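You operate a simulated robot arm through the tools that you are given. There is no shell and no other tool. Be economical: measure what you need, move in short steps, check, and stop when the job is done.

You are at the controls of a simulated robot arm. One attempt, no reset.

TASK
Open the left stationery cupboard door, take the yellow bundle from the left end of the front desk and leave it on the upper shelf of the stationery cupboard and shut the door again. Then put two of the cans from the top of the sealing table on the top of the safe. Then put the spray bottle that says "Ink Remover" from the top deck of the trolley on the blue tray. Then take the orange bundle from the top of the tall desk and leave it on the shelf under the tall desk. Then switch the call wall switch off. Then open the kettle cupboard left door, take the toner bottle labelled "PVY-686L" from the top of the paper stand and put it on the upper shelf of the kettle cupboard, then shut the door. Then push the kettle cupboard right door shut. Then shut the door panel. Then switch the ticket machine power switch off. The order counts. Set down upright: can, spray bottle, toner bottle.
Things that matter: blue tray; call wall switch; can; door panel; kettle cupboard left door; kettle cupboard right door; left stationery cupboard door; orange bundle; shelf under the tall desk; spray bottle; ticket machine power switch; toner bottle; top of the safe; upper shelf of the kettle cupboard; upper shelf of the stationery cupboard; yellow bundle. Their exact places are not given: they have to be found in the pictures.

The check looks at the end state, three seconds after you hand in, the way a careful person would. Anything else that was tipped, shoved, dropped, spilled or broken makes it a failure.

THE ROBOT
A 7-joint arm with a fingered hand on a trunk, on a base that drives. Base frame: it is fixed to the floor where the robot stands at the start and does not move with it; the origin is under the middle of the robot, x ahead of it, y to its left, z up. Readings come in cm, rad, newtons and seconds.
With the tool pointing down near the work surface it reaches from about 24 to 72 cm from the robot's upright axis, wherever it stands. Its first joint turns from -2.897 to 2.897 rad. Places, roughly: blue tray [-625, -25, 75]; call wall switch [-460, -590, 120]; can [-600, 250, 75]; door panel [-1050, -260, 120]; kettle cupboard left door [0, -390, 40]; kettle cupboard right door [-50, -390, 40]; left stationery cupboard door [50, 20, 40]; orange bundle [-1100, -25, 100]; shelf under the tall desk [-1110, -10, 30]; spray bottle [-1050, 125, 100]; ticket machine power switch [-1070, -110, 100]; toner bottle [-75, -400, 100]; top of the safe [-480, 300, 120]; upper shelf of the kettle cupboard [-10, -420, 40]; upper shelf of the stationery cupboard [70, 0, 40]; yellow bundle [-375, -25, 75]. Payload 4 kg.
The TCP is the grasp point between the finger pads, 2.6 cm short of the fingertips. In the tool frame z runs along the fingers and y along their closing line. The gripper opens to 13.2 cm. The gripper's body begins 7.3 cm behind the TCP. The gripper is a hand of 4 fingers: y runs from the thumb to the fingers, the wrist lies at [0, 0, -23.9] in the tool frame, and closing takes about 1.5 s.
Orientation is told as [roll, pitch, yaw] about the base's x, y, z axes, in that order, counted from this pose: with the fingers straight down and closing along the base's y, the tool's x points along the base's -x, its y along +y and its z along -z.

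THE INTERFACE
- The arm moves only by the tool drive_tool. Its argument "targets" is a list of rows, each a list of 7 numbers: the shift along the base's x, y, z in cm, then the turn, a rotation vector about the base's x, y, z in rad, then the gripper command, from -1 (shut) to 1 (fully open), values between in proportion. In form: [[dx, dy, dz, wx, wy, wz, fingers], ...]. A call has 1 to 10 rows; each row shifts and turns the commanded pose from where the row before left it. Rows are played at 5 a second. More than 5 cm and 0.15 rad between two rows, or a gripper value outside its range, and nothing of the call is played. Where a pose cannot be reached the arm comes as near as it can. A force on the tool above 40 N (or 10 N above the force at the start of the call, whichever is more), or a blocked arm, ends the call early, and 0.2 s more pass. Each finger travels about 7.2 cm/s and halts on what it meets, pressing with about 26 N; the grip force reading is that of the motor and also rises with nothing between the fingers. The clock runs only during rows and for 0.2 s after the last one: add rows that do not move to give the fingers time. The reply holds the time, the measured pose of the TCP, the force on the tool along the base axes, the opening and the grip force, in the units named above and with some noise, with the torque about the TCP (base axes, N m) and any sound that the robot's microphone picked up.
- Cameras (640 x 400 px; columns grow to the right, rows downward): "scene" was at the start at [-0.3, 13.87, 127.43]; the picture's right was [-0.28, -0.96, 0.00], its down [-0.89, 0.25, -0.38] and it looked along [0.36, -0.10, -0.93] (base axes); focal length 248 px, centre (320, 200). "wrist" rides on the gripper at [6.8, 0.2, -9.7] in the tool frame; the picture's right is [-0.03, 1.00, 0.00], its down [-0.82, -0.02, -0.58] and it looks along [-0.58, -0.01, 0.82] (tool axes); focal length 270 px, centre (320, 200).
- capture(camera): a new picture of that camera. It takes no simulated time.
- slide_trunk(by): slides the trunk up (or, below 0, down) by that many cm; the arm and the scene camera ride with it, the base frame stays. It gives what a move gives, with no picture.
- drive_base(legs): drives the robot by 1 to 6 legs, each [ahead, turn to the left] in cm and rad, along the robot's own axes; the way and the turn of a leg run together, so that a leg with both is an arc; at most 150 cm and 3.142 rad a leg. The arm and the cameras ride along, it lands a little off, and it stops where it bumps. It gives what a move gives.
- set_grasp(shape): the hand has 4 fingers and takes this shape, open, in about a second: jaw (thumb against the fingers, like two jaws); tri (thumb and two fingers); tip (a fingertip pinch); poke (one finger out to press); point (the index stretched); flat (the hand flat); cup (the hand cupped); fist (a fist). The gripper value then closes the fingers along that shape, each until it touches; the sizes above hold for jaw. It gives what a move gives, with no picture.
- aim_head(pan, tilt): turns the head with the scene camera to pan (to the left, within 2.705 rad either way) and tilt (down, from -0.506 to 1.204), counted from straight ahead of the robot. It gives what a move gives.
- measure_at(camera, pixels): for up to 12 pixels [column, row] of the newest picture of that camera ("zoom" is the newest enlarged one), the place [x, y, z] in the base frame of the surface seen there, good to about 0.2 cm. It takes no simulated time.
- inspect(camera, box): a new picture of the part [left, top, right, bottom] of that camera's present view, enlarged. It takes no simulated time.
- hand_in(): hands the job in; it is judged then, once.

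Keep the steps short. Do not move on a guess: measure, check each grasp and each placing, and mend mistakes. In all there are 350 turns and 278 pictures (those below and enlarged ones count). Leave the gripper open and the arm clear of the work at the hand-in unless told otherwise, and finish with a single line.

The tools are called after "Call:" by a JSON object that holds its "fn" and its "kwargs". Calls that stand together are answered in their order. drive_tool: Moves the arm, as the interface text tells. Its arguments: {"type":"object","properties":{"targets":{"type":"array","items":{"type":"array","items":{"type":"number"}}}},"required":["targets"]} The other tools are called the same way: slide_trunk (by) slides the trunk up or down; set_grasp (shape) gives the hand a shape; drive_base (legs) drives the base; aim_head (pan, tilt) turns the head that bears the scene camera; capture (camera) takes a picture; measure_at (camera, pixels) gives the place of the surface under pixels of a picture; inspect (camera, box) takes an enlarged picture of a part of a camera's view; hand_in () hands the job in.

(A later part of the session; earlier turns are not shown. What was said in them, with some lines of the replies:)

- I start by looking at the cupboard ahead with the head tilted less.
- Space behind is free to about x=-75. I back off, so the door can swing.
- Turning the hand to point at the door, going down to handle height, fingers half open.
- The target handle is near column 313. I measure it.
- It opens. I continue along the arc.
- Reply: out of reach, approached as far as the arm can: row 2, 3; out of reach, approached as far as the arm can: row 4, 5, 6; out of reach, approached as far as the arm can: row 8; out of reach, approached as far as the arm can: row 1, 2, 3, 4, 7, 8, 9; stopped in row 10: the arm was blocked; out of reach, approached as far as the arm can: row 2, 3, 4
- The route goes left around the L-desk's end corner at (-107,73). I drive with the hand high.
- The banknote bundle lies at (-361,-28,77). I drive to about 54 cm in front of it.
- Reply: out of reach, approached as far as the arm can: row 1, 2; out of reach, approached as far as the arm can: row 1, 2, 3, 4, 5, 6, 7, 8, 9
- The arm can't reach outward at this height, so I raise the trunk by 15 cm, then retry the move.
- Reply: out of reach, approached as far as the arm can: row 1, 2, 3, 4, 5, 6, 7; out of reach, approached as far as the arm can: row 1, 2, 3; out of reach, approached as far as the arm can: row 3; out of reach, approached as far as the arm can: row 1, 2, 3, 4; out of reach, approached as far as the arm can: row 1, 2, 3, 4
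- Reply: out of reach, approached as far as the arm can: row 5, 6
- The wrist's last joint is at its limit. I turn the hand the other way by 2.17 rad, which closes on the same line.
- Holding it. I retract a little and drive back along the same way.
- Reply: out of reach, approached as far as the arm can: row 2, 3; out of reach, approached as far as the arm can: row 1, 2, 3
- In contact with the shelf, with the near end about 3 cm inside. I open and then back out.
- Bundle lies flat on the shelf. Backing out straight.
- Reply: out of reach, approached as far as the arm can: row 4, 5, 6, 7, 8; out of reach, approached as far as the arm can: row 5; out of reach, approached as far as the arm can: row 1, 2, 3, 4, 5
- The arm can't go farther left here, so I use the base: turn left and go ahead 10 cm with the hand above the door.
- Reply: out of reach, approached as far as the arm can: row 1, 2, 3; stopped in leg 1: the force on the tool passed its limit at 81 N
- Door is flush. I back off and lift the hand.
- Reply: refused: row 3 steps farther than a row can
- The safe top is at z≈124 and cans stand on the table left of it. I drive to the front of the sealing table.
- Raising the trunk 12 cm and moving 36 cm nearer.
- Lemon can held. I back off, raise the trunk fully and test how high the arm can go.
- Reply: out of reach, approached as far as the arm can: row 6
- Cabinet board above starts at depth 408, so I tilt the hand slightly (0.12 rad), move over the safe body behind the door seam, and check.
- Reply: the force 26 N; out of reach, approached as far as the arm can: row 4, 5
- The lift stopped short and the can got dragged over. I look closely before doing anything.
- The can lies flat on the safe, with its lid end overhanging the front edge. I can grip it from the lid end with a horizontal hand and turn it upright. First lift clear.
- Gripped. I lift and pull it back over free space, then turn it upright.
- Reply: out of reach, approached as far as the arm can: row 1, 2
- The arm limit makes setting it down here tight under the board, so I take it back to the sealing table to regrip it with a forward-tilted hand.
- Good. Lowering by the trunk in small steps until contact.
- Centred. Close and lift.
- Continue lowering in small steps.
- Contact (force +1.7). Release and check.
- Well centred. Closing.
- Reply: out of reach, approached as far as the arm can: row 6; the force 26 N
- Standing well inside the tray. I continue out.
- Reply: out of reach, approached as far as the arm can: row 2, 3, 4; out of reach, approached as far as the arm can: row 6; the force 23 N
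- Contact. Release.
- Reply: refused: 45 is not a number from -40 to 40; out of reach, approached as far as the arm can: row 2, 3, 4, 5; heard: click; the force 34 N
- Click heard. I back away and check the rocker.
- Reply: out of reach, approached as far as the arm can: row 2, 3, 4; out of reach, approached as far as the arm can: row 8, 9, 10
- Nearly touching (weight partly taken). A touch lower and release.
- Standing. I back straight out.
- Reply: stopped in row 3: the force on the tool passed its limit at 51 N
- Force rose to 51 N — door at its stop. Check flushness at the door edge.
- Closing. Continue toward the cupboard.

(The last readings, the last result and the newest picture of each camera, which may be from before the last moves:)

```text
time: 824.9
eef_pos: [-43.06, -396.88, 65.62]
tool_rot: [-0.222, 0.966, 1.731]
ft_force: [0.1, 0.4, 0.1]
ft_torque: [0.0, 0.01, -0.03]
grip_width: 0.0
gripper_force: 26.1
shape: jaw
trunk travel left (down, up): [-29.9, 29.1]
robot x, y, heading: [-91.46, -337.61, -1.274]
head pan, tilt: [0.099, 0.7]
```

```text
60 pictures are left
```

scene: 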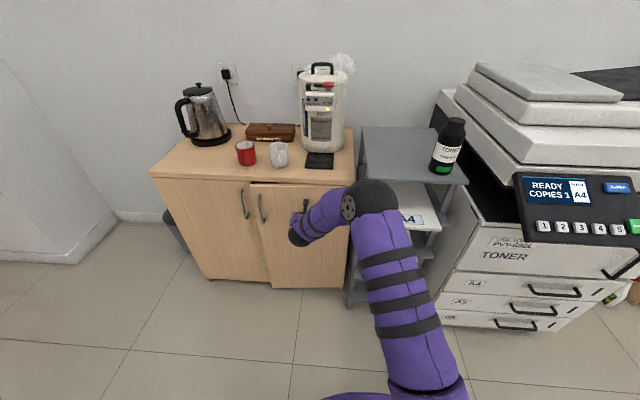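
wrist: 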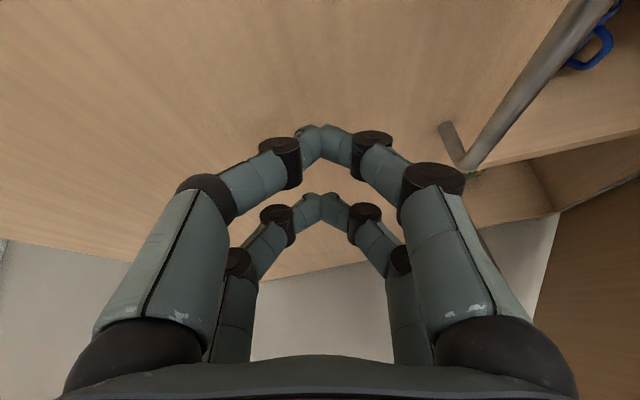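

Call:
{"fn": "drive_tool", "kwargs": {"targets": [[0.4, -1.3, 0, 0, 0, 0, -1], [0.4, -1.3, 0, 0, 0, 0, -1], [0.3, -1, 0, 0, 0, 0, -1], [0.2, -0.7, 0, 0, 0, 0, -1], [0, 0, 0, 0, 0, 0, -1]]}}

Call:
{"fn": "inspect", "kwargs": {"camera": "scene", "box": [140, 160, 380, 310]}}

Call:
{"fn": "measure_at", "kwargs": {"camera": "zoom", "pixels": [[290, 250], [320, 250], [340, 290], [500, 290], [345, 320], [310, 150], [360, 130], [200, 200]]}}

```text
time: 825.8
eef_pos: [-41.93, -400.02, 65.05]
tool_rot: [-0.222, 0.951, 1.736]
ft_force: [-4.1, 12.4, 1.8]
ft_torque: [-0.08, -0.04, -0.04]
grip_width: 0.02
gripper_force: 26.0
shape: jaw
trunk travel left (down, up): [-29.9, 29.1]
robot x, y, heading: [-90.87, -337.15, -1.281]
head pan, tilt: [0.099, 0.7]
stopped in row 4: the force on the tool passed its limit at 48 N (the readings are from after the stop); the commanded pose is now the measured one
```

```text
2.67 times, centred on (260, 235) of scene
```

zoom: 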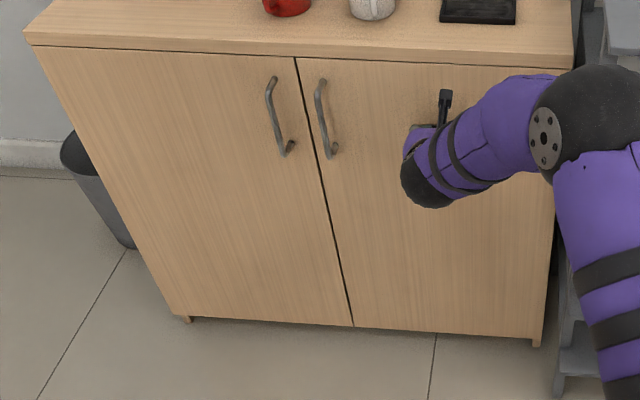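

```text
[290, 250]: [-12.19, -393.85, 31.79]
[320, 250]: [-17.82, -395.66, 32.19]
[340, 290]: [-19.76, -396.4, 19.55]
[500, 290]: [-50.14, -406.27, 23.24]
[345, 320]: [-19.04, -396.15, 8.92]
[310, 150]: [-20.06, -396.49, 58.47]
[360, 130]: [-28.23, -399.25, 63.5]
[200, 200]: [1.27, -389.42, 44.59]
```

Both doors are flush. I retract and begin the long drive back to the entrance side.

Call:
{"fn": "drive_tool", "kwargs": {"targets": [[-0.6, 2, 0, 0, 0, 0, -1], [-0.9, 3, 0, 0, 0, 0, -1], [-0.9, 3, 1, 0, 0, 0, -1], [-0.9, 3, 2, 0, 0, 0, -1], [-0.9, 3, 2, 0, 0, 0, -1], [0, 0, 4, 0, 0, 0, -1], [0, 0, 4, 0, 0, 0, -1], [0, 0, 4, 0, 0, 0, -1]]}}

Call:
{"fn": "capture", "kwargs": {"camera": "scene"}}

```text
time: 827.6
eef_pos: [-46.18, -386.22, 82.25]
tool_rot: [-0.22, 0.956, 1.734]
ft_force: [0.8, 0.0, 0.7]
ft_torque: [-0.02, -0.01, 0.03]
grip_width: 0.0
gripper_force: 25.7
shape: jaw
trunk travel left (down, up): [-29.9, 29.1]
robot x, y, heading: [-91.51, -337.61, -1.277]
head pan, tilt: [0.099, 0.7]
```

```text
58 pictures are left
```

scene: 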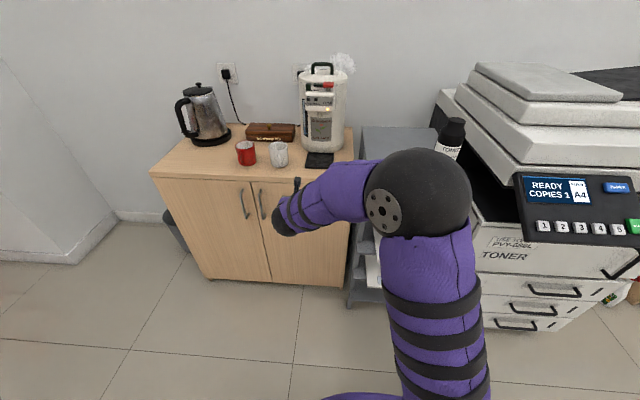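

Call:
{"fn": "drive_base", "kwargs": {"legs": [[-28, 0], [0, -1.615], [146, 0], [143, 0], [0, -1.412], [135, 0]]}}

Call:
{"fn": "aim_head", "kwargs": {"pan": 0.0, "tilt": 0.3}}

Call:
{"fn": "capture", "kwargs": {"camera": "scene"}}

```text
time: 857.8
eef_pos: [-484.58, -212.08, 82.16]
tool_rot: [-0.222, 0.958, -1.3]
ft_force: [0.0, 0.8, -0.5]
ft_torque: [-0.02, 0.01, 0.0]
grip_width: 0.03
gripper_force: 26.1
shape: jaw
trunk travel left (down, up): [-29.9, 29.1]
robot x, y, heading: [-434.21, -255.64, 1.972]
head pan, tilt: [0.099, 0.7]
```

```text
time: 858.7
eef_pos: [-484.65, -211.93, 82.22]
tool_rot: [-0.222, 0.954, -1.299]
ft_force: [-0.4, 0.4, -0.9]
ft_torque: [-0.02, -0.01, -0.02]
grip_width: 0.01
gripper_force: 26.2
shape: jaw
trunk travel left (down, up): [-29.9, 29.1]
robot x, y, heading: [-433.99, -255.65, 1.975]
head pan, tilt: [0.0, 0.3]
```

```text
57 pictures are left
```

scene: 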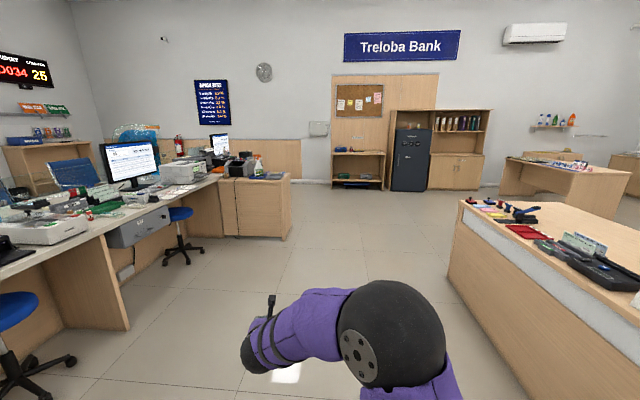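

Call:
{"fn": "drive_base", "kwargs": {"legs": [[0, -0.054], [128, 0], [123, 0], [0, -0.056], [138, 0], [0, 0.824]]}}

Call:
{"fn": "drive_base", "kwargs": {"legs": [[80, 0], [80, 0], [0, 0.76], [100, 0], [100, 0]]}}

Call:
{"fn": "aim_head", "kwargs": {"pan": 0.5, "tilt": 0.3}}

Call:
{"fn": "capture", "kwargs": {"camera": "scene"}}

```text
time: 880.7
eef_pos: [-625.18, 114.99, 82.33]
tool_rot: [-0.223, 0.955, -0.596]
ft_force: [0.2, 1.4, -0.3]
ft_torque: [-0.01, -0.03, -0.03]
grip_width: 0.01
gripper_force: 25.7
shape: jaw
trunk travel left (down, up): [-29.9, 29.1]
robot x, y, heading: [-558.75, 114.19, 2.671]
head pan, tilt: [0.0, 0.3]
```

```text
time: 900.6
eef_pos: [-943.02, 87.87, 82.36]
tool_rot: [-0.221, 0.956, 0.148]
ft_force: [1.2, 0.1, -0.3]
ft_torque: [0.0, 0.02, -0.01]
grip_width: 0.0
gripper_force: 25.6
shape: jaw
trunk travel left (down, up): [-29.9, 29.1]
robot x, y, heading: [-893.28, 132.84, -2.864]
head pan, tilt: [0.0, 0.3]
```

```text
time: 901.5
eef_pos: [-942.99, 88.0, 82.24]
tool_rot: [-0.219, 0.956, 0.148]
ft_force: [0.8, 1.1, -0.1]
ft_torque: [0.01, 0.01, 0.03]
grip_width: 0.02
gripper_force: 26.1
shape: jaw
trunk travel left (down, up): [-29.9, 29.1]
robot x, y, heading: [-893.71, 132.49, -2.866]
head pan, tilt: [0.499, 0.3]
```

```text
56 pictures are left
```

scene: 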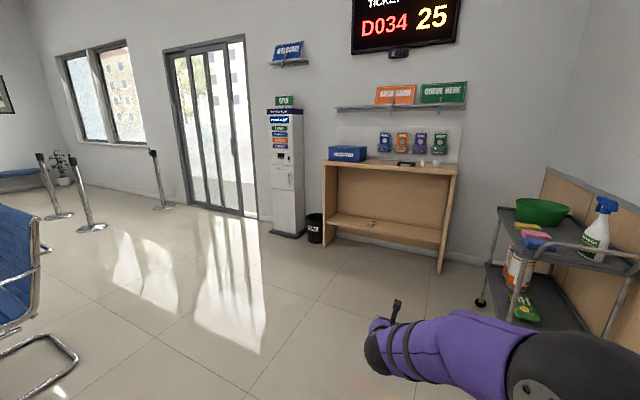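

Call:
{"fn": "inspect", "kwargs": {"camera": "scene", "box": [150, 20, 310, 250]}}

Call:
{"fn": "measure_at", "kwargs": {"camera": "scene", "pixels": [[258, 215], [235, 212], [190, 203], [205, 207], [160, 205], [80, 230], [255, 130], [233, 130], [205, 130], [175, 120]]}}

```text
1.74 times, centred on (230, 135) of scene
```

zoom: 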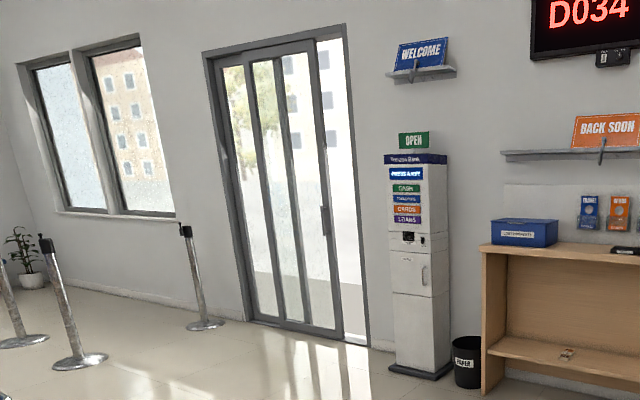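

```text
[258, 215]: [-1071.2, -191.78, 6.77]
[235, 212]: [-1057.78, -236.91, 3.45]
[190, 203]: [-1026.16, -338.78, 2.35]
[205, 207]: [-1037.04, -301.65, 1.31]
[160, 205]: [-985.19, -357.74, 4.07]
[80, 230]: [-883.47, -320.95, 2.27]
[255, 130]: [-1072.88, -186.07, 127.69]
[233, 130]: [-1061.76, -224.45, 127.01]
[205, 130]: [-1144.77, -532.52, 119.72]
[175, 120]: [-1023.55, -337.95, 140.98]
```

Call:
{"fn": "measure_at", "kwargs": {"camera": "scene", "pixels": [[20, 270], [40, 250], [70, 350], [30, 330], [10, 290], [72, 225], [45, 195], [300, 225], [200, 350]]}}

Call:
{"fn": "inspect", "kwargs": {"camera": "scene", "box": [205, 70, 265, 220]}}

```text
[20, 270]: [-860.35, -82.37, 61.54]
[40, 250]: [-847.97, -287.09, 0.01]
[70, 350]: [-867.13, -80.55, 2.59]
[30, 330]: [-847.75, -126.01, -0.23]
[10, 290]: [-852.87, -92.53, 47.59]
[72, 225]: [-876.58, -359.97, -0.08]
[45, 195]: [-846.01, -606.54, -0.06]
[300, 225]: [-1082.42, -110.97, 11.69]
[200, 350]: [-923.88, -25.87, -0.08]
```

```text
2.67 times, centred on (235, 145) of scene
```

zoom: 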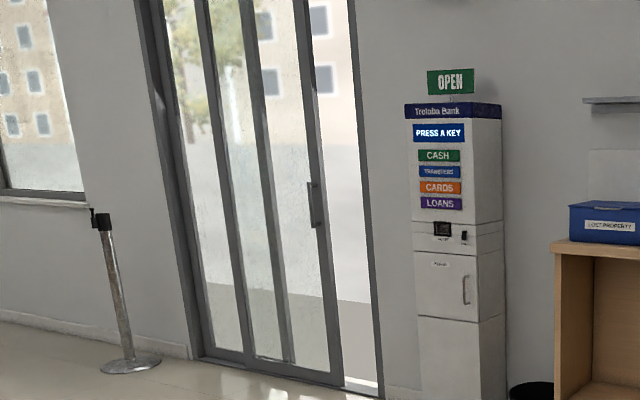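

Call:
{"fn": "drive_base", "kwargs": {"legs": [[0, 0.832], [148, 0], [0, 0.332], [96, 0], [90, 0], [0, -1.142]]}}

Call:
{"fn": "aim_head", "kwargs": {"pan": 0.15, "tilt": 0.4}}

Call:
{"fn": "capture", "kwargs": {"camera": "scene"}}

```text
time: 924.5
eef_pos: [-1033.28, -229.54, 82.19]
tool_rot: [-0.222, 0.955, 0.163]
ft_force: [0.1, 0.6, 0.3]
ft_torque: [-0.02, -0.01, 0.02]
grip_width: 0.02
gripper_force: 26.3
shape: jaw
trunk travel left (down, up): [-29.9, 29.1]
robot x, y, heading: [-984.53, -184.38, -2.848]
head pan, tilt: [0.499, 0.3]
```

```text
time: 925.3
eef_pos: [-1033.23, -229.49, 82.29]
tool_rot: [-0.221, 0.956, 0.165]
ft_force: [-0.3, -0.6, -0.6]
ft_torque: [-0.03, 0.0, -0.03]
grip_width: 0.0
gripper_force: 25.8
shape: jaw
trunk travel left (down, up): [-29.9, 29.1]
robot x, y, heading: [-984.37, -184.24, -2.853]
head pan, tilt: [0.15, 0.4]
```

```text
53 pictures are left
```

scene: 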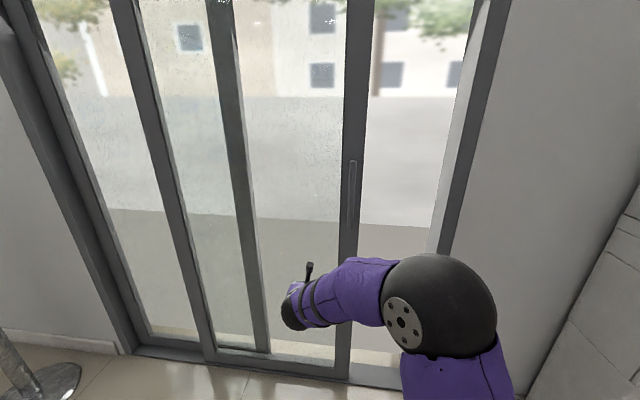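

Call:
{"fn": "measure_at", "kwargs": {"camera": "scene", "pixels": [[352, 165], [351, 190], [349, 220], [343, 190], [362, 190], [356, 130], [465, 190], [452, 200], [345, 300], [230, 190], [350, 340]]}}

Call:
{"fn": "inspect", "kwargs": {"camera": "scene", "box": [300, 130, 500, 255]}}

```text
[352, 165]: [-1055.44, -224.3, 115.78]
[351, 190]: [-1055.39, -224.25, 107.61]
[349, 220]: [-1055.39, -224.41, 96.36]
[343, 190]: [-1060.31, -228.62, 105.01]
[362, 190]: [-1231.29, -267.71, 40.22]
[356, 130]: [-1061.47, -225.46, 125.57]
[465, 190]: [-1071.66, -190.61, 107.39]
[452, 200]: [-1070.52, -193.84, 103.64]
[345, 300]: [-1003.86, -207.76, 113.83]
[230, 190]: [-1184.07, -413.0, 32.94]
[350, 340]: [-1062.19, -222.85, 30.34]
```

```text
3.20 times, centred on (400, 192) of scene
```

zoom: 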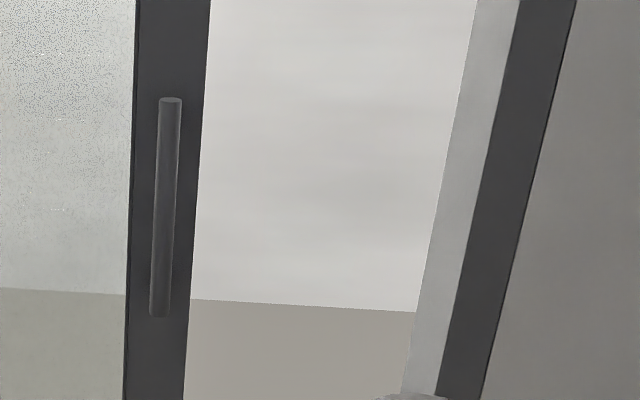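

Call:
{"fn": "drive_tool", "kwargs": {"targets": [[0.65, 1.7, 2.84, 0.063, 0.0105, -0.09, 0], [0.65, 1.7, 2.84, 0.063, 0.0105, -0.09, 0], [0.65, 1.7, 2.84, -0.022, 0.133, 0, 0], [0.65, 1.7, 2.84, -0.022, 0.133, 0, 0], [0.65, 1.7, 2.84, -0.022, 0.133, 0, 0], [0.65, 1.7, 2.84, -0.022, 0.133, 0, 0], [0.65, 1.7, 2.84, 0, 0, 0.132, 0], [0.65, 1.7, 2.84, 0, 0, 0, 0], [0, 0, 0, 0, 0, 0, 0]]}}

Call:
{"fn": "capture", "kwargs": {"camera": "wrist"}}

```text
time: 927.3
eef_pos: [-1028.01, -215.9, 105.04]
tool_rot: [0.014, 1.495, 0.31]
ft_force: [-1.0, 0.1, 0.6]
ft_torque: [0.01, 0.0, -0.01]
grip_width: 6.58
gripper_force: 0.0
shape: jaw
trunk travel left (down, up): [-29.9, 29.1]
robot x, y, heading: [-984.6, -184.64, -2.845]
head pan, tilt: [0.15, 0.4]
```

```text
51 pictures are left
```

wrist: 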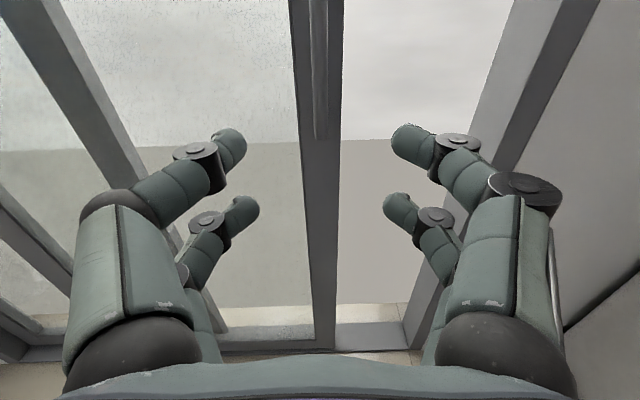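

Call:
{"fn": "drive_base", "kwargs": {"legs": [[20, 0]]}}

Call:
{"fn": "capture", "kwargs": {"camera": "wrist"}}

Call:
{"fn": "measure_at", "kwargs": {"camera": "wrist", "pixels": [[318, 60], [318, 130], [318, 160], [300, 100], [335, 100]]}}

```text
time: 928.9
eef_pos: [-1047.34, -221.58, 104.97]
tool_rot: [0.008, 1.496, 0.303]
ft_force: [0.3, -0.1, 1.1]
ft_torque: [-0.01, 0.0, 0.04]
grip_width: 6.57
gripper_force: 0.1
shape: jaw
trunk travel left (down, up): [-29.9, 29.1]
robot x, y, heading: [-1004.14, -189.9, -2.848]
head pan, tilt: [0.15, 0.4]
```

```text
50 pictures are left
```

wrist: 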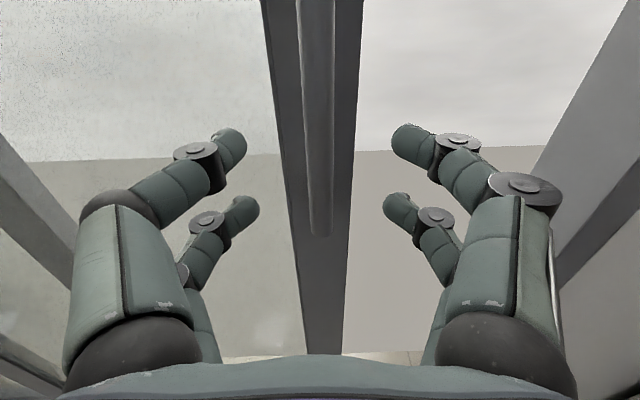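

```text
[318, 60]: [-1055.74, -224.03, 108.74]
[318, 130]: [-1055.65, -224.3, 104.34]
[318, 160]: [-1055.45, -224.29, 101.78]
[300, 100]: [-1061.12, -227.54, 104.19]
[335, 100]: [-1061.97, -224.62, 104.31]
```

Call:
{"fn": "drive_tool", "kwargs": {"targets": [[-2.8, -0.86, 0, 0, 0, 0, 0], [-2.8, -0.86, 0, 0, 0, 0, 0], [-2.8, -0.86, 0, 0, 0, 0, 0], [0, 0, 0, 0, 0, 0, -1], [0, 0, 0, 0, 0, 0, -1], [0, 0, 0, 0, 0, 0, -1], [0, 0, 0, 0, 0, 0, -1]]}}

Call:
{"fn": "drive_tool", "kwargs": {"targets": [[-0.6, 1.9, 0, 0, 0, 0, -1], [-0.9, 2.87, 0, 0, 0, 0, -1], [-0.9, 2.87, 0, 0, 0, 0, -1], [0, 0, 0, 0, 0, 0, -1]]}}

Call:
{"fn": "capture", "kwargs": {"camera": "wrist"}}

```text
time: 930.5
eef_pos: [-1055.9, -224.29, 104.93]
tool_rot: [0.01, 1.495, 0.305]
ft_force: [-15.2, -7.0, 3.0]
ft_torque: [-0.01, 0.02, 0.03]
grip_width: 1.03
gripper_force: 26.5
shape: jaw
trunk travel left (down, up): [-29.9, 29.1]
robot x, y, heading: [-1003.97, -190.02, -2.858]
head pan, tilt: [0.15, 0.4]
```

```text
time: 931.0
eef_pos: [-1056.84, -221.81, 104.9]
tool_rot: [-0.009, 1.498, 0.292]
ft_force: [-19.2, 12.4, -2.6]
ft_torque: [0.13, -0.21, -0.27]
grip_width: 0.83
gripper_force: 25.8
shape: jaw
trunk travel left (down, up): [-29.9, 29.1]
robot x, y, heading: [-1003.99, -190.22, -2.846]
head pan, tilt: [0.15, 0.4]
stopped in row 2: the force on the tool passed its limit at 42 N (the readings are from after the stop); the commanded pose is now the measured one
```

```text
49 pictures are left
```

wrist: 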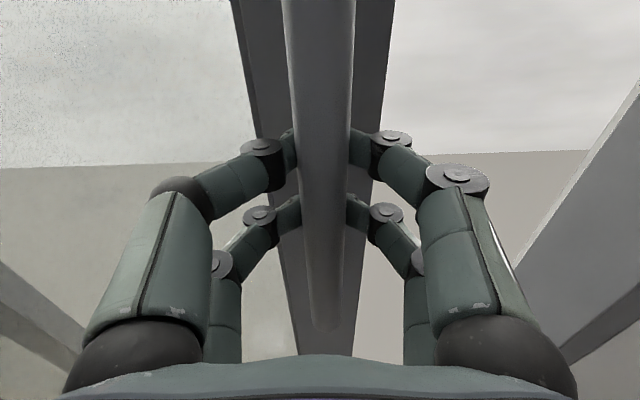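

Call:
{"fn": "drive_tool", "kwargs": {"targets": [[-0.15, 0.48, 0, 0, 0, 0, -1], [-0.29, 0.96, 0, 0, 0, 0, -1], [-0.29, 0.96, 0, 0, 0, 0, -1], [-0.29, 0.96, 0, 0, 0, 0, -1], [-0.29, 0.96, 0, 0, 0, 0, -1], [-0.29, 0.96, 0, 0, 0, 0, -1], [-0.29, 0.96, 0, 0, 0, 0, -1], [-0.29, 0.96, 0, 0, 0, 0, -1]]}}

Call:
{"fn": "capture", "kwargs": {"camera": "wrist"}}

```text
time: 932.4
eef_pos: [-1057.9, -218.11, 105.07]
tool_rot: [0.042, 1.497, 0.359]
ft_force: [-26.4, -10.2, -3.1]
ft_torque: [0.11, -0.1, -0.06]
grip_width: 0.79
gripper_force: 26.3
shape: jaw
trunk travel left (down, up): [-29.9, 29.1]
robot x, y, heading: [-1003.86, -190.02, -2.847]
head pan, tilt: [0.15, 0.4]
stopped in row 6: the force on the tool passed its limit at 42 N (the readings are from after the stop); the commanded pose is now the measured one
```

```text
48 pictures are left
```

wrist: 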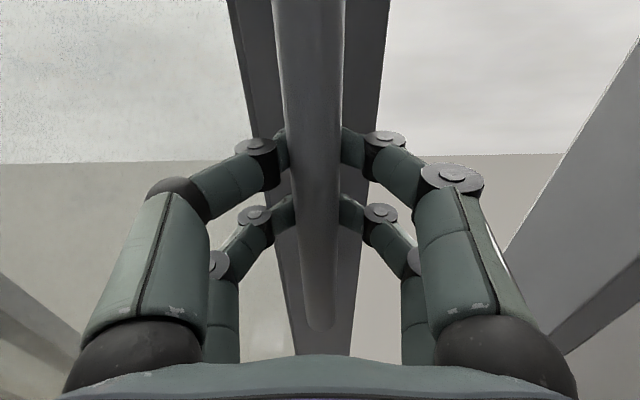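

Call:
{"fn": "drive_tool", "kwargs": {"targets": [[0, 0, 0, 0, 0, 0, -0.5], [0, 0, 0, 0, 0, 0, -0.5], [0, 0, 0, 0, 0, 0, -0.5]]}}

Call:
{"fn": "drive_tool", "kwargs": {"targets": [[-0.29, 0.96, 0, 0, 0, 0, -0.5], [-0.29, 0.96, 0, 0, 0, 0, -0.5], [-0.29, 0.96, 0, 0, 0, 0, -0.5], [-0.29, 0.96, 0, 0, 0, 0, -0.5], [-0.29, 0.96, 0, 0, 0, 0, -0.5], [-0.29, 0.96, 0, 0, 0, 0, -0.5], [-0.29, 0.96, 0, 0, 0, 0, -0.5], [-0.29, 0.96, 0, 0, 0, 0, -0.5], [-0.29, 0.96, 0, 0, 0, 0, -0.5], [-0.29, 0.96, 0, 0, 0, 0, -0.5]]}}

Call:
{"fn": "capture", "kwargs": {"camera": "wrist"}}

```text
time: 933.2
eef_pos: [-1057.54, -218.1, 105.27]
tool_rot: [0.046, 1.499, 0.365]
ft_force: [-0.3, -0.1, 1.1]
ft_torque: [0.0, 0.01, 0.0]
grip_width: 3.27
gripper_force: 0.1
shape: jaw
trunk travel left (down, up): [-29.9, 29.1]
robot x, y, heading: [-1004.11, -190.38, -2.856]
head pan, tilt: [0.15, 0.4]
```

```text
time: 935.4
eef_pos: [-1060.48, -208.21, 105.26]
tool_rot: [0.036, 1.499, 0.353]
ft_force: [-5.9, -1.6, 0.0]
ft_torque: [0.04, -0.03, -0.21]
grip_width: 3.99
gripper_force: 26.1
shape: jaw
trunk travel left (down, up): [-29.9, 29.1]
robot x, y, heading: [-1003.85, -190.15, -2.852]
head pan, tilt: [0.15, 0.4]
```

```text
47 pictures are left
```

wrist: 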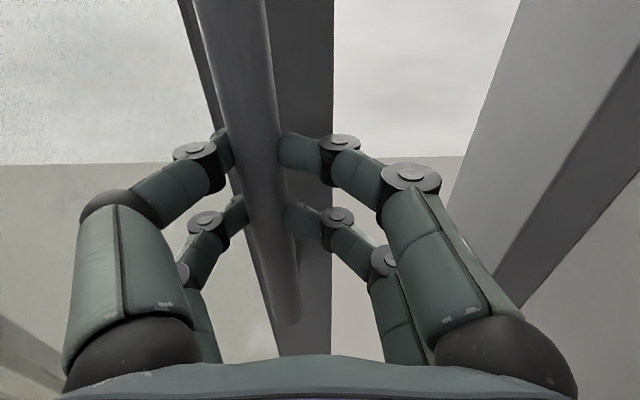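

Call:
{"fn": "drive_tool", "kwargs": {"targets": [[-0.29, 0.96, 0, 0, 0, 0, -0.5], [-0.29, 0.96, 0, 0, 0, 0, -0.5], [-0.29, 0.96, 0, 0, 0, 0, -0.5], [-0.29, 0.96, 0, 0, 0, 0, -0.5], [-0.29, 0.96, 0, 0, 0, 0, -0.5], [-0.29, 0.96, 0, 0, 0, 0, -0.5], [-0.29, 0.96, 0, 0, 0, 0, -0.5], [-0.29, 0.96, 0, 0, 0, 0, -0.5], [-0.29, 0.96, 0, 0, 0, 0, -0.5], [-0.29, 0.96, 0, 0, 0, 0, -0.5]]}}

Call:
{"fn": "capture", "kwargs": {"camera": "wrist"}}

Call:
{"fn": "capture", "kwargs": {"camera": "scene"}}

```text
time: 937.6
eef_pos: [-1063.69, -198.32, 105.17]
tool_rot: [-0.001, 1.499, 0.308]
ft_force: [-19.0, 1.7, 6.5]
ft_torque: [-0.17, 0.0, -0.77]
grip_width: 3.69
gripper_force: 26.3
shape: jaw
trunk travel left (down, up): [-29.9, 29.1]
robot x, y, heading: [-1004.01, -190.16, -2.851]
head pan, tilt: [0.15, 0.4]
```

```text
46 pictures are left
```

wrist: 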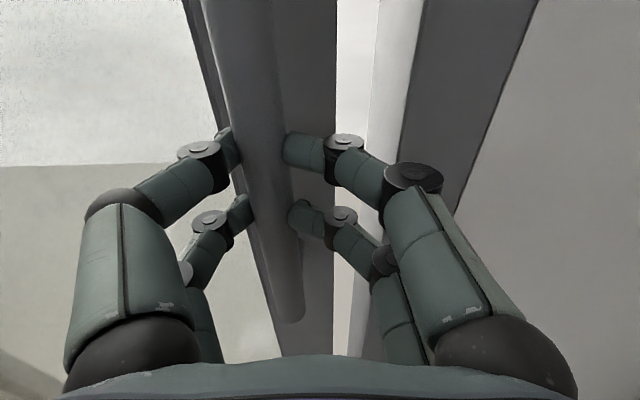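

```text
45 pictures are left
```

scene: 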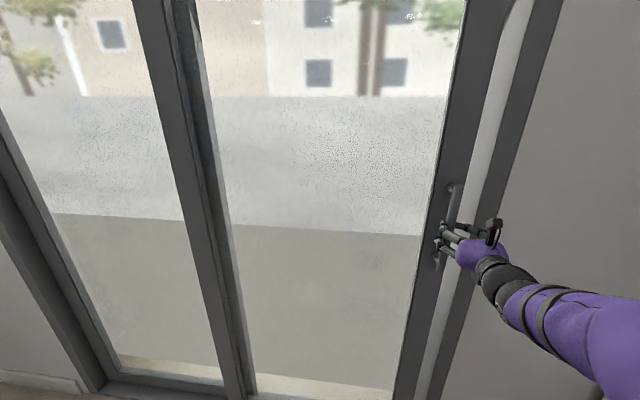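

Call:
{"fn": "drive_tool", "kwargs": {"targets": [[-0.29, 0.96, 0, 0, 0, 0, -0.5], [-0.29, 0.96, 0, 0, 0, 0, -0.5], [-0.29, 0.96, 0, 0, 0, 0, -0.5], [-0.29, 0.96, 0, 0, 0, 0, -0.5], [-0.29, 0.96, 0, 0, 0, 0, -0.5], [-0.29, 0.96, 0, 0, 0, 0, -0.5]]}}

Call:
{"fn": "capture", "kwargs": {"camera": "wrist"}}

Call:
{"fn": "capture", "kwargs": {"camera": "scene"}}

```text
time: 939.0
eef_pos: [-1065.09, -194.58, 105.33]
tool_rot: [0.105, 1.502, 0.449]
ft_force: [-2.0, -12.4, 1.3]
ft_torque: [-0.09, 0.0, -0.05]
grip_width: 4.32
gripper_force: 25.9
shape: jaw
trunk travel left (down, up): [-29.9, 29.1]
robot x, y, heading: [-1003.93, -190.02, -2.85]
head pan, tilt: [0.15, 0.4]
stopped in row 6: the force on the tool passed its limit at 42 N (the readings are from after the stop); the commanded pose is now the measured one
```

```text
44 pictures are left
```

wrist: 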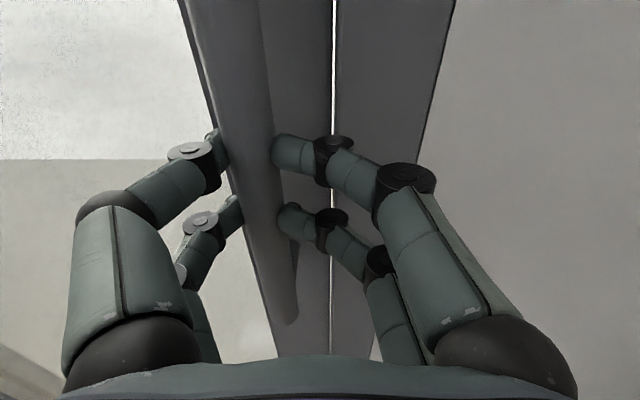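

```text
43 pictures are left
```

scene: 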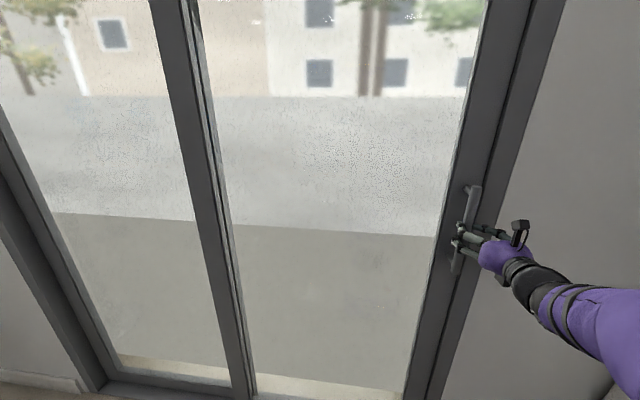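

Call:
{"fn": "drive_tool", "kwargs": {"targets": [[-0.2, 0.66, 0, 0, 0, 0, -0.5], [-0.2, 0.66, 0, 0, 0, 0, -0.5], [-0.2, 0.66, 0, 0, 0, 0, -0.5], [-0.2, 0.66, 0, 0, 0, 0, -0.5], [-0.2, 0.66, 0, 0, 0, 0, -0.5]]}}

Call:
{"fn": "capture", "kwargs": {"camera": "wrist"}}

Call:
{"fn": "inspect", "kwargs": {"camera": "scene", "box": [420, 0, 580, 200]}}

```text
time: 939.6
eef_pos: [-1065.37, -194.45, 105.22]
tool_rot: [0.133, 1.501, 0.502]
ft_force: [7.6, -14.1, -1.6]
ft_torque: [0.01, 0.0, 0.3]
grip_width: 4.45
gripper_force: 25.9
shape: jaw
trunk travel left (down, up): [-29.9, 29.1]
robot x, y, heading: [-1004.09, -190.15, -2.848]
head pan, tilt: [0.15, 0.4]
stopped in row 2: the force on the tool passed its limit at 42 N (the readings are from after the stop); the commanded pose is now the measured one
```

```text
42 pictures are left
```

wrist: 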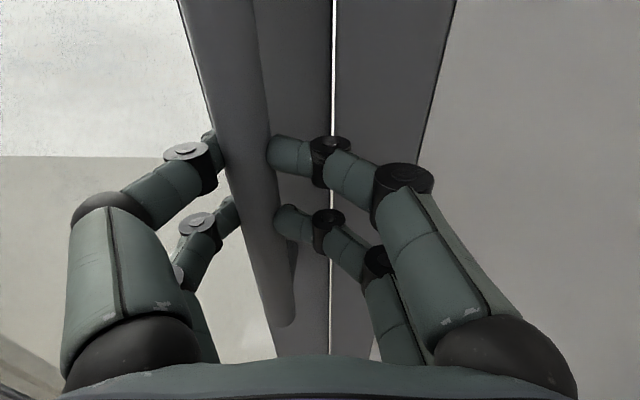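

```text
2.00 times, centred on (500, 100) of scene
```

zoom: 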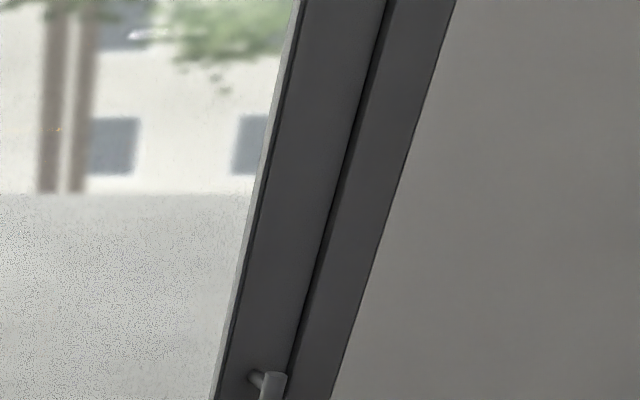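

Call:
{"fn": "measure_at", "kwargs": {"camera": "wrist", "pixels": [[326, 60], [338, 60], [333, 60], [345, 60], [310, 60], [320, 100], [330, 100], [336, 100]]}}

```text
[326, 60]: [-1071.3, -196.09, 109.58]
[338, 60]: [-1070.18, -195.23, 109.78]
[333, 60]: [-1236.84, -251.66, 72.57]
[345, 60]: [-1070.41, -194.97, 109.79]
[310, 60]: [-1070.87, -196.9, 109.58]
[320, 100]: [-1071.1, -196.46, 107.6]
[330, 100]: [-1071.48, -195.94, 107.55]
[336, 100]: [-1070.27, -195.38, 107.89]
```

Door panel is at its stop. I release and back off, then look at the ticket machine.

Call:
{"fn": "drive_tool", "kwargs": {"targets": [[0, 0, 0, 0, 0, 0, 0.3], [0, 0, 0, 0, 0, 0, 0.3], [0, 0, 0, 0, 0, 0, 0.3], [1.9, 0.6, 0, 0, 0, 0, 0.3], [2.8, 0.86, 0, 0, 0, 0, 0.3], [2.8, 0.86, 0, 0, 0, 0, 0.3], [2.8, 0.86, 0, 0, 0, 0, 0.3]]}}

Call:
{"fn": "drive_base", "kwargs": {"legs": [[-30, 0]]}}

Call:
{"fn": "aim_head", "kwargs": {"pan": -0.6, "tilt": 0.4}}

Call:
{"fn": "capture", "kwargs": {"camera": "scene"}}

```text
time: 941.2
eef_pos: [-1054.92, -190.77, 105.2]
tool_rot: [0.105, 1.502, 0.464]
ft_force: [0.4, -0.2, -0.2]
ft_torque: [-0.03, -0.02, 0.0]
grip_width: 8.55
gripper_force: 0.0
shape: jaw
trunk travel left (down, up): [-29.9, 29.1]
robot x, y, heading: [-1004.36, -190.17, -2.845]
head pan, tilt: [0.15, 0.4]
```

```text
time: 943.3
eef_pos: [-1026.36, -182.03, 105.19]
tool_rot: [0.099, 1.503, 0.457]
ft_force: [-0.3, -0.2, -0.7]
ft_torque: [0.0, 0.02, -0.01]
grip_width: 8.6
gripper_force: 0.1
shape: jaw
trunk travel left (down, up): [-29.9, 29.1]
robot x, y, heading: [-975.51, -181.48, -2.844]
head pan, tilt: [0.15, 0.4]
```

```text
time: 944.4
eef_pos: [-1026.44, -181.86, 105.16]
tool_rot: [0.099, 1.503, 0.46]
ft_force: [-0.2, -0.2, 0.4]
ft_torque: [0.02, 0.04, 0.01]
grip_width: 8.55
gripper_force: 0.0
shape: jaw
trunk travel left (down, up): [-29.9, 29.1]
robot x, y, heading: [-975.45, -181.32, -2.842]
head pan, tilt: [-0.6, 0.4]
```

```text
40 pictures are left
```

scene: 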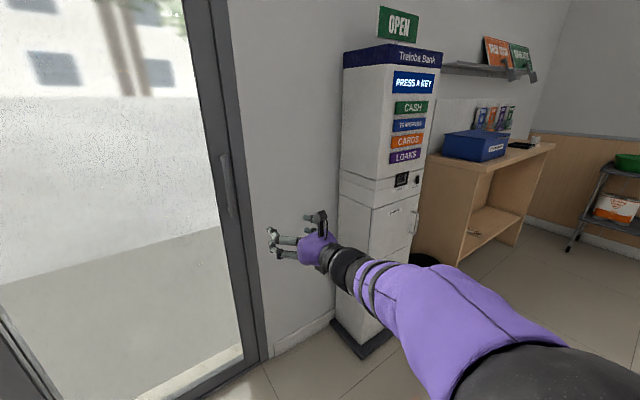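

Call:
{"fn": "inspect", "kwargs": {"camera": "scene", "box": [330, 150, 450, 240]}}

Call:
{"fn": "measure_at", "kwargs": {"camera": "zoom", "pixels": [[455, 165], [462, 170], [455, 150], [375, 165], [300, 200], [430, 160], [485, 130], [470, 310]]}}

Call:
{"fn": "measure_at", "kwargs": {"camera": "scene", "pixels": [[360, 355], [415, 180], [345, 90], [430, 100], [380, 310]]}}

```text
4.44 times, centred on (390, 195) of scene
```

zoom: 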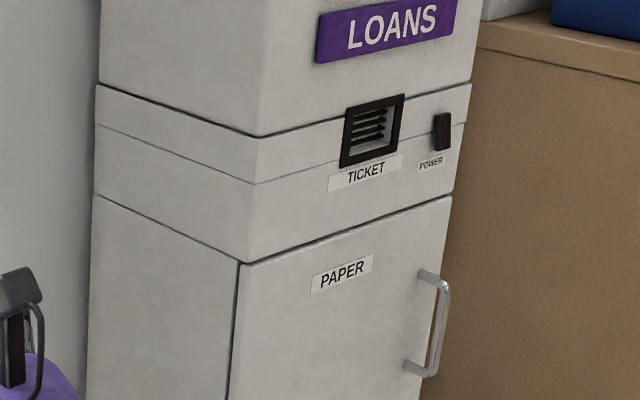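

```text
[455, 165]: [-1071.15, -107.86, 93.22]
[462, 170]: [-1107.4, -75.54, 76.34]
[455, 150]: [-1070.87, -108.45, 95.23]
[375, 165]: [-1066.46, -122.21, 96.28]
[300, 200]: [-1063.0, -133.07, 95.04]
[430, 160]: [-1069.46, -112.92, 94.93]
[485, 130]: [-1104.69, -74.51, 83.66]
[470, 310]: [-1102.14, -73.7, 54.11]
```

```text
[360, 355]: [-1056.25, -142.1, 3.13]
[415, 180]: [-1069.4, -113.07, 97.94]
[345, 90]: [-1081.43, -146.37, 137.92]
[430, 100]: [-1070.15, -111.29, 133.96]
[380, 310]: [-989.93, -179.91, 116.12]
```

Call:
{"fn": "set_grasp", "kwargs": {"shape": "point"}}

Call:
{"fn": "drive_base", "kwargs": {"legs": [[0, -1.573], [82, 0], [0, 1.573]]}}

Call:
{"fn": "aim_head", "kwargs": {"pan": 0.1, "tilt": 0.5}}

Call:
{"fn": "capture", "kwargs": {"camera": "scene"}}

Call:
{"fn": "capture", "kwargs": {"camera": "wrist"}}

```text
time: 945.3
eef_pos: [-1026.43, -181.97, 105.14]
tool_rot: [0.101, 1.503, 0.461]
ft_force: [-0.1, 0.4, -0.7]
ft_torque: [0.01, 0.0, 0.03]
grip_width: 0.0
gripper_force: 0.2
shape: point
trunk travel left (down, up): [-29.9, 29.1]
robot x, y, heading: [-975.31, -181.99, -2.844]
head pan, tilt: [-0.6, 0.4]
```

```text
time: 958.1
eef_pos: [-1049.29, -102.03, 105.22]
tool_rot: [0.097, 1.503, 0.436]
ft_force: [1.0, -0.4, -0.2]
ft_torque: [0.02, -0.03, 0.0]
grip_width: 0.0
gripper_force: 0.2
shape: point
trunk travel left (down, up): [-29.9, 29.1]
robot x, y, heading: [-998.14, -102.46, -2.868]
head pan, tilt: [-0.6, 0.4]
```

```text
time: 959.2
eef_pos: [-1049.28, -102.06, 105.1]
tool_rot: [0.1, 1.503, 0.439]
ft_force: [-0.1, 0.5, 0.5]
ft_torque: [0.0, 0.04, 0.01]
grip_width: 0.01
gripper_force: 0.1
shape: point
trunk travel left (down, up): [-29.9, 29.1]
robot x, y, heading: [-998.33, -102.6, -2.865]
head pan, tilt: [0.099, 0.499]
```

```text
38 pictures are left
```

scene: 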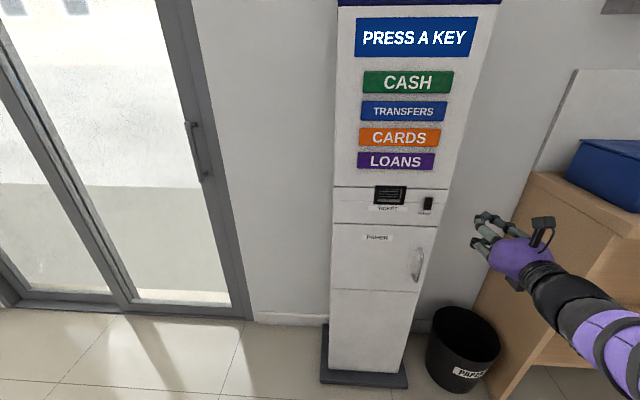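

```text
37 pictures are left
```

wrist: 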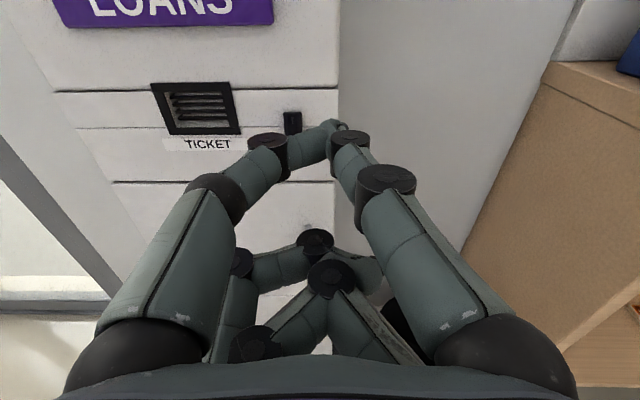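

Call:
{"fn": "inspect", "kwargs": {"camera": "scene", "box": [365, 175, 445, 225]}}

Call:
{"fn": "measure_at", "kwargs": {"camera": "zoom", "pixels": [[502, 185], [502, 215], [502, 240], [505, 263], [490, 290], [460, 220]]}}

Call:
{"fn": "measure_at", "kwargs": {"camera": "wrist", "pixels": [[292, 115], [292, 126], [333, 122], [328, 130], [338, 126], [320, 140], [365, 265]]}}

```text
8.00 times, centred on (405, 200) of scene
```

zoom: 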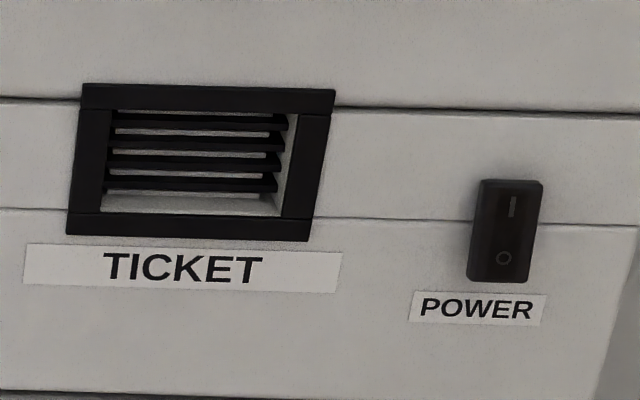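

```text
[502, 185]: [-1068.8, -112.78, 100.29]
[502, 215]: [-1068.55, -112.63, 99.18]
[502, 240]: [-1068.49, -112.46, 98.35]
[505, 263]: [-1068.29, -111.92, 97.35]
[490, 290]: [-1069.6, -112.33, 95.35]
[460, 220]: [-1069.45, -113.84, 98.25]
```

```text
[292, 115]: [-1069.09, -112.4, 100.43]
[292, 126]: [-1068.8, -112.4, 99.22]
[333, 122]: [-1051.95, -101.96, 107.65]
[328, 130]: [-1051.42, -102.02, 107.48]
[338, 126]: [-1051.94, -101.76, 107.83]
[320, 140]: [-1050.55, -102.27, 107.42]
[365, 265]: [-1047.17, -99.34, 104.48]
```

Call:
{"fn": "drive_tool", "kwargs": {"targets": [[-2, -1.66, -1.94, 0, 0, 0, 0.3], [-2, -1.66, -1.94, 0, 0, 0, 0.3], [-2, -1.66, -1.94, 0, 0, 0, 0.3], [-2, -1.66, -1.94, 0, 0, 0, 0.3], [-2, -1.66, -1.94, 0, 0, 0, 0.3], [0, 0, 0, 0, 0, 0, 0.3]]}}

Call:
{"fn": "capture", "kwargs": {"camera": "wrist"}}

```text
time: 960.6
eef_pos: [-1059.43, -110.3, 95.4]
tool_rot: [0.1, 1.503, 0.437]
ft_force: [0.6, -0.3, 0.1]
ft_torque: [-0.03, 0.0, -0.03]
grip_width: 0.0
gripper_force: 0.0
shape: point
trunk travel left (down, up): [-29.9, 29.1]
robot x, y, heading: [-998.27, -102.65, -2.869]
head pan, tilt: [0.099, 0.499]
```

```text
35 pictures are left
```

wrist: 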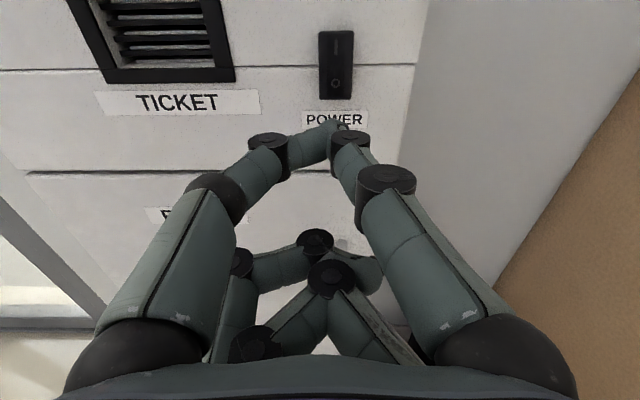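

Call:
{"fn": "measure_at", "kwargs": {"camera": "wrist", "pixels": [[336, 45], [335, 84], [335, 95], [333, 122], [338, 126], [328, 128]]}}

```text
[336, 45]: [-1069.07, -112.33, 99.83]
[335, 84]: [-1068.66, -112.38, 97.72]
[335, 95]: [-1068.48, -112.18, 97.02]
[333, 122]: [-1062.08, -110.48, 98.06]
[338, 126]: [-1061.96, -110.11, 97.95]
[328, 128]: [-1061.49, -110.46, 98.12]
```

Call:
{"fn": "drive_tool", "kwargs": {"targets": [[-1.9, -0.58, 0, 0, 0, 0, 0.3], [-1.9, -0.58, 0, 0, 0, 0, 0.3], [-1.4, -0.43, 0, 0, 0, 0, 0.3], [-0.8, -0.24, 0, 0, 0, 0, 0.3], [-0.8, -0.24, 0, 0, 0, 0, 0.3], [0, 0, 0, 0, 0, 0, 0.3]]}}

Call:
{"fn": "capture", "kwargs": {"camera": "wrist"}}

```text
time: 961.8
eef_pos: [-1065.31, -111.72, 95.37]
tool_rot: [0.098, 1.499, 0.43]
ft_force: [29.2, 7.4, 2.4]
ft_torque: [-0.18, 0.73, -0.1]
grip_width: 0.0
gripper_force: 0.0
shape: point
trunk travel left (down, up): [-29.9, 29.1]
robot x, y, heading: [-998.31, -102.83, -2.863]
head pan, tilt: [0.099, 0.499]
heard: click
stopped in row 5: the force on the tool passed its limit at 54 N (the readings are from after the stop); the commanded pose is now the measured one
```

```text
34 pictures are left
```

wrist: 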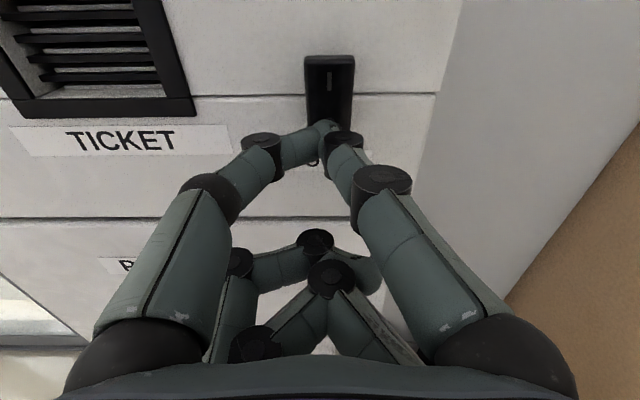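

Click. Back away and verify.

Call:
{"fn": "drive_tool", "kwargs": {"targets": [[1.9, 0.58, 0, 0, 0, 0, 0.3], [2.8, 0.86, 0, 0, 0, 0, 0.3], [2.8, 0.86, 0, 0, 0, 0, 0.3], [2.8, 0.86, 1, 0, 0, 0, 0.3], [2.8, 0.86, 1, 0, 0, 0, 0.3]]}}

Call:
{"fn": "drive_base", "kwargs": {"legs": [[-25, 0]]}}

Call:
{"fn": "capture", "kwargs": {"camera": "scene"}}

Call:
{"fn": "inspect", "kwargs": {"camera": "scene", "box": [340, 140, 480, 230]}}

```text
time: 963.0
eef_pos: [-1052.49, -107.74, 97.17]
tool_rot: [0.084, 1.495, 0.418]
ft_force: [-0.3, -0.8, 0.1]
ft_torque: [-0.01, 0.02, 0.02]
grip_width: 0.01
gripper_force: 0.1
shape: point
trunk travel left (down, up): [-29.9, 29.1]
robot x, y, heading: [-998.32, -102.51, -2.868]
head pan, tilt: [0.099, 0.499]
```

```text
time: 964.8
eef_pos: [-1028.51, -101.17, 97.17]
tool_rot: [0.079, 1.495, 0.416]
ft_force: [-0.3, 0.1, 0.7]
ft_torque: [-0.01, -0.03, -0.02]
grip_width: 0.0
gripper_force: 0.1
shape: point
trunk travel left (down, up): [-29.9, 29.1]
robot x, y, heading: [-974.4, -95.87, -2.869]
head pan, tilt: [0.099, 0.499]
```

```text
33 pictures are left
```

scene: 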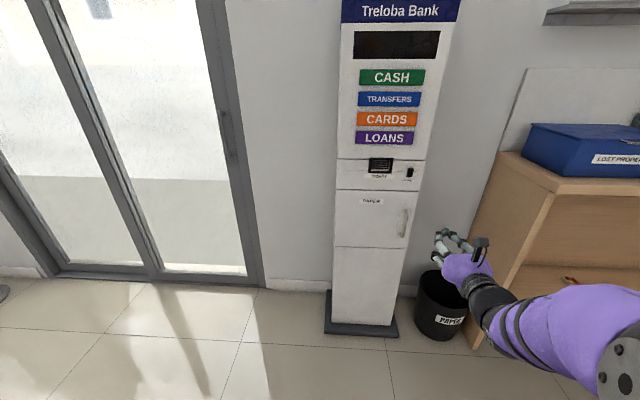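

```text
4.44 times, centred on (410, 185) of scene
```

zoom: 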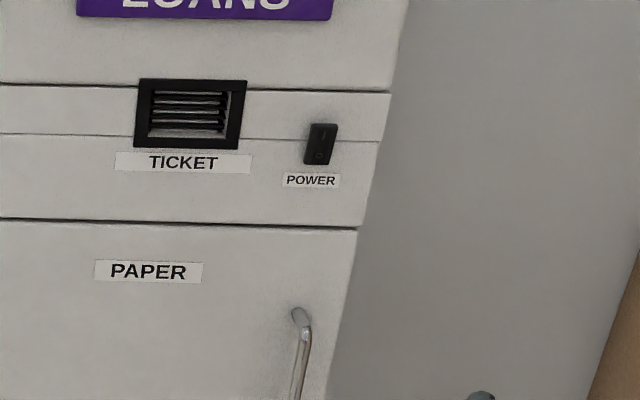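

The display is dark: the machine is off. I open the hand and check the door edge once more.

Call:
{"fn": "set_grasp", "kwargs": {"shape": "jaw"}}

Call:
{"fn": "drive_tool", "kwargs": {"targets": [[0, 0, 0, 0, 0, 0, 1], [0, 0, 0, 0, 0, 0, 1], [0, 0, 0, 0, 0, 0, 1], [0, 0, 0, 0, 0, 0, 1], [0, 0, 0, 0, 0, 0, 1]]}}

Call:
{"fn": "inspect", "kwargs": {"camera": "scene", "box": [190, 40, 290, 290]}}

Call:
{"fn": "measure_at", "kwargs": {"camera": "scene", "pixels": [[226, 100], [234, 100], [230, 100], [240, 200], [247, 200], [222, 130]]}}

```text
time: 965.7
eef_pos: [-1028.44, -101.06, 97.19]
tool_rot: [0.082, 1.495, 0.415]
ft_force: [-0.6, -0.2, -1.1]
ft_torque: [-0.02, 0.02, 0.0]
grip_width: 13.2
gripper_force: 0.1
shape: jaw
trunk travel left (down, up): [-29.9, 29.1]
robot x, y, heading: [-974.43, -95.63, -2.864]
head pan, tilt: [0.099, 0.499]
```

```text
time: 966.9
eef_pos: [-1028.51, -101.12, 97.15]
tool_rot: [0.083, 1.495, 0.414]
ft_force: [0.1, 0.4, -0.3]
ft_torque: [-0.03, 0.0, 0.05]
grip_width: 13.21
gripper_force: 0.1
shape: jaw
trunk travel left (down, up): [-29.9, 29.1]
robot x, y, heading: [-974.28, -96.03, -2.866]
head pan, tilt: [0.099, 0.499]
```

```text
1.60 times, centred on (240, 165) of scene
```

zoom: 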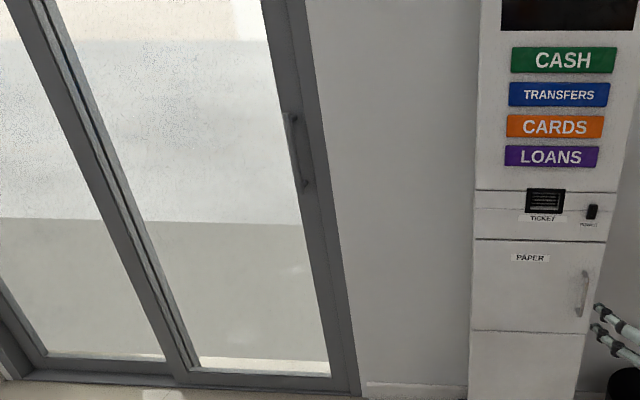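

```text
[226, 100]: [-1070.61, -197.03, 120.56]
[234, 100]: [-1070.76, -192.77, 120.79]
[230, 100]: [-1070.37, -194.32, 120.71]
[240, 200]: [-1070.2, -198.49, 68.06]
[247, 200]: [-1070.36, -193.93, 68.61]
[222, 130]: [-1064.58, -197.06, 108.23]
```

All the jobs are done: the ticket machine and call switch are off, and the door panel is shut. The gripper is open and the arm is clear. Handing in.

Call:
{"fn": "hand_in", "kwargs": {}}

```text
The job is handed in.
```

I carried out all nine steps in the order given and handed the job in. One slip: I knocked the lemon can over on the safe, then stood it upright again on the safe top.
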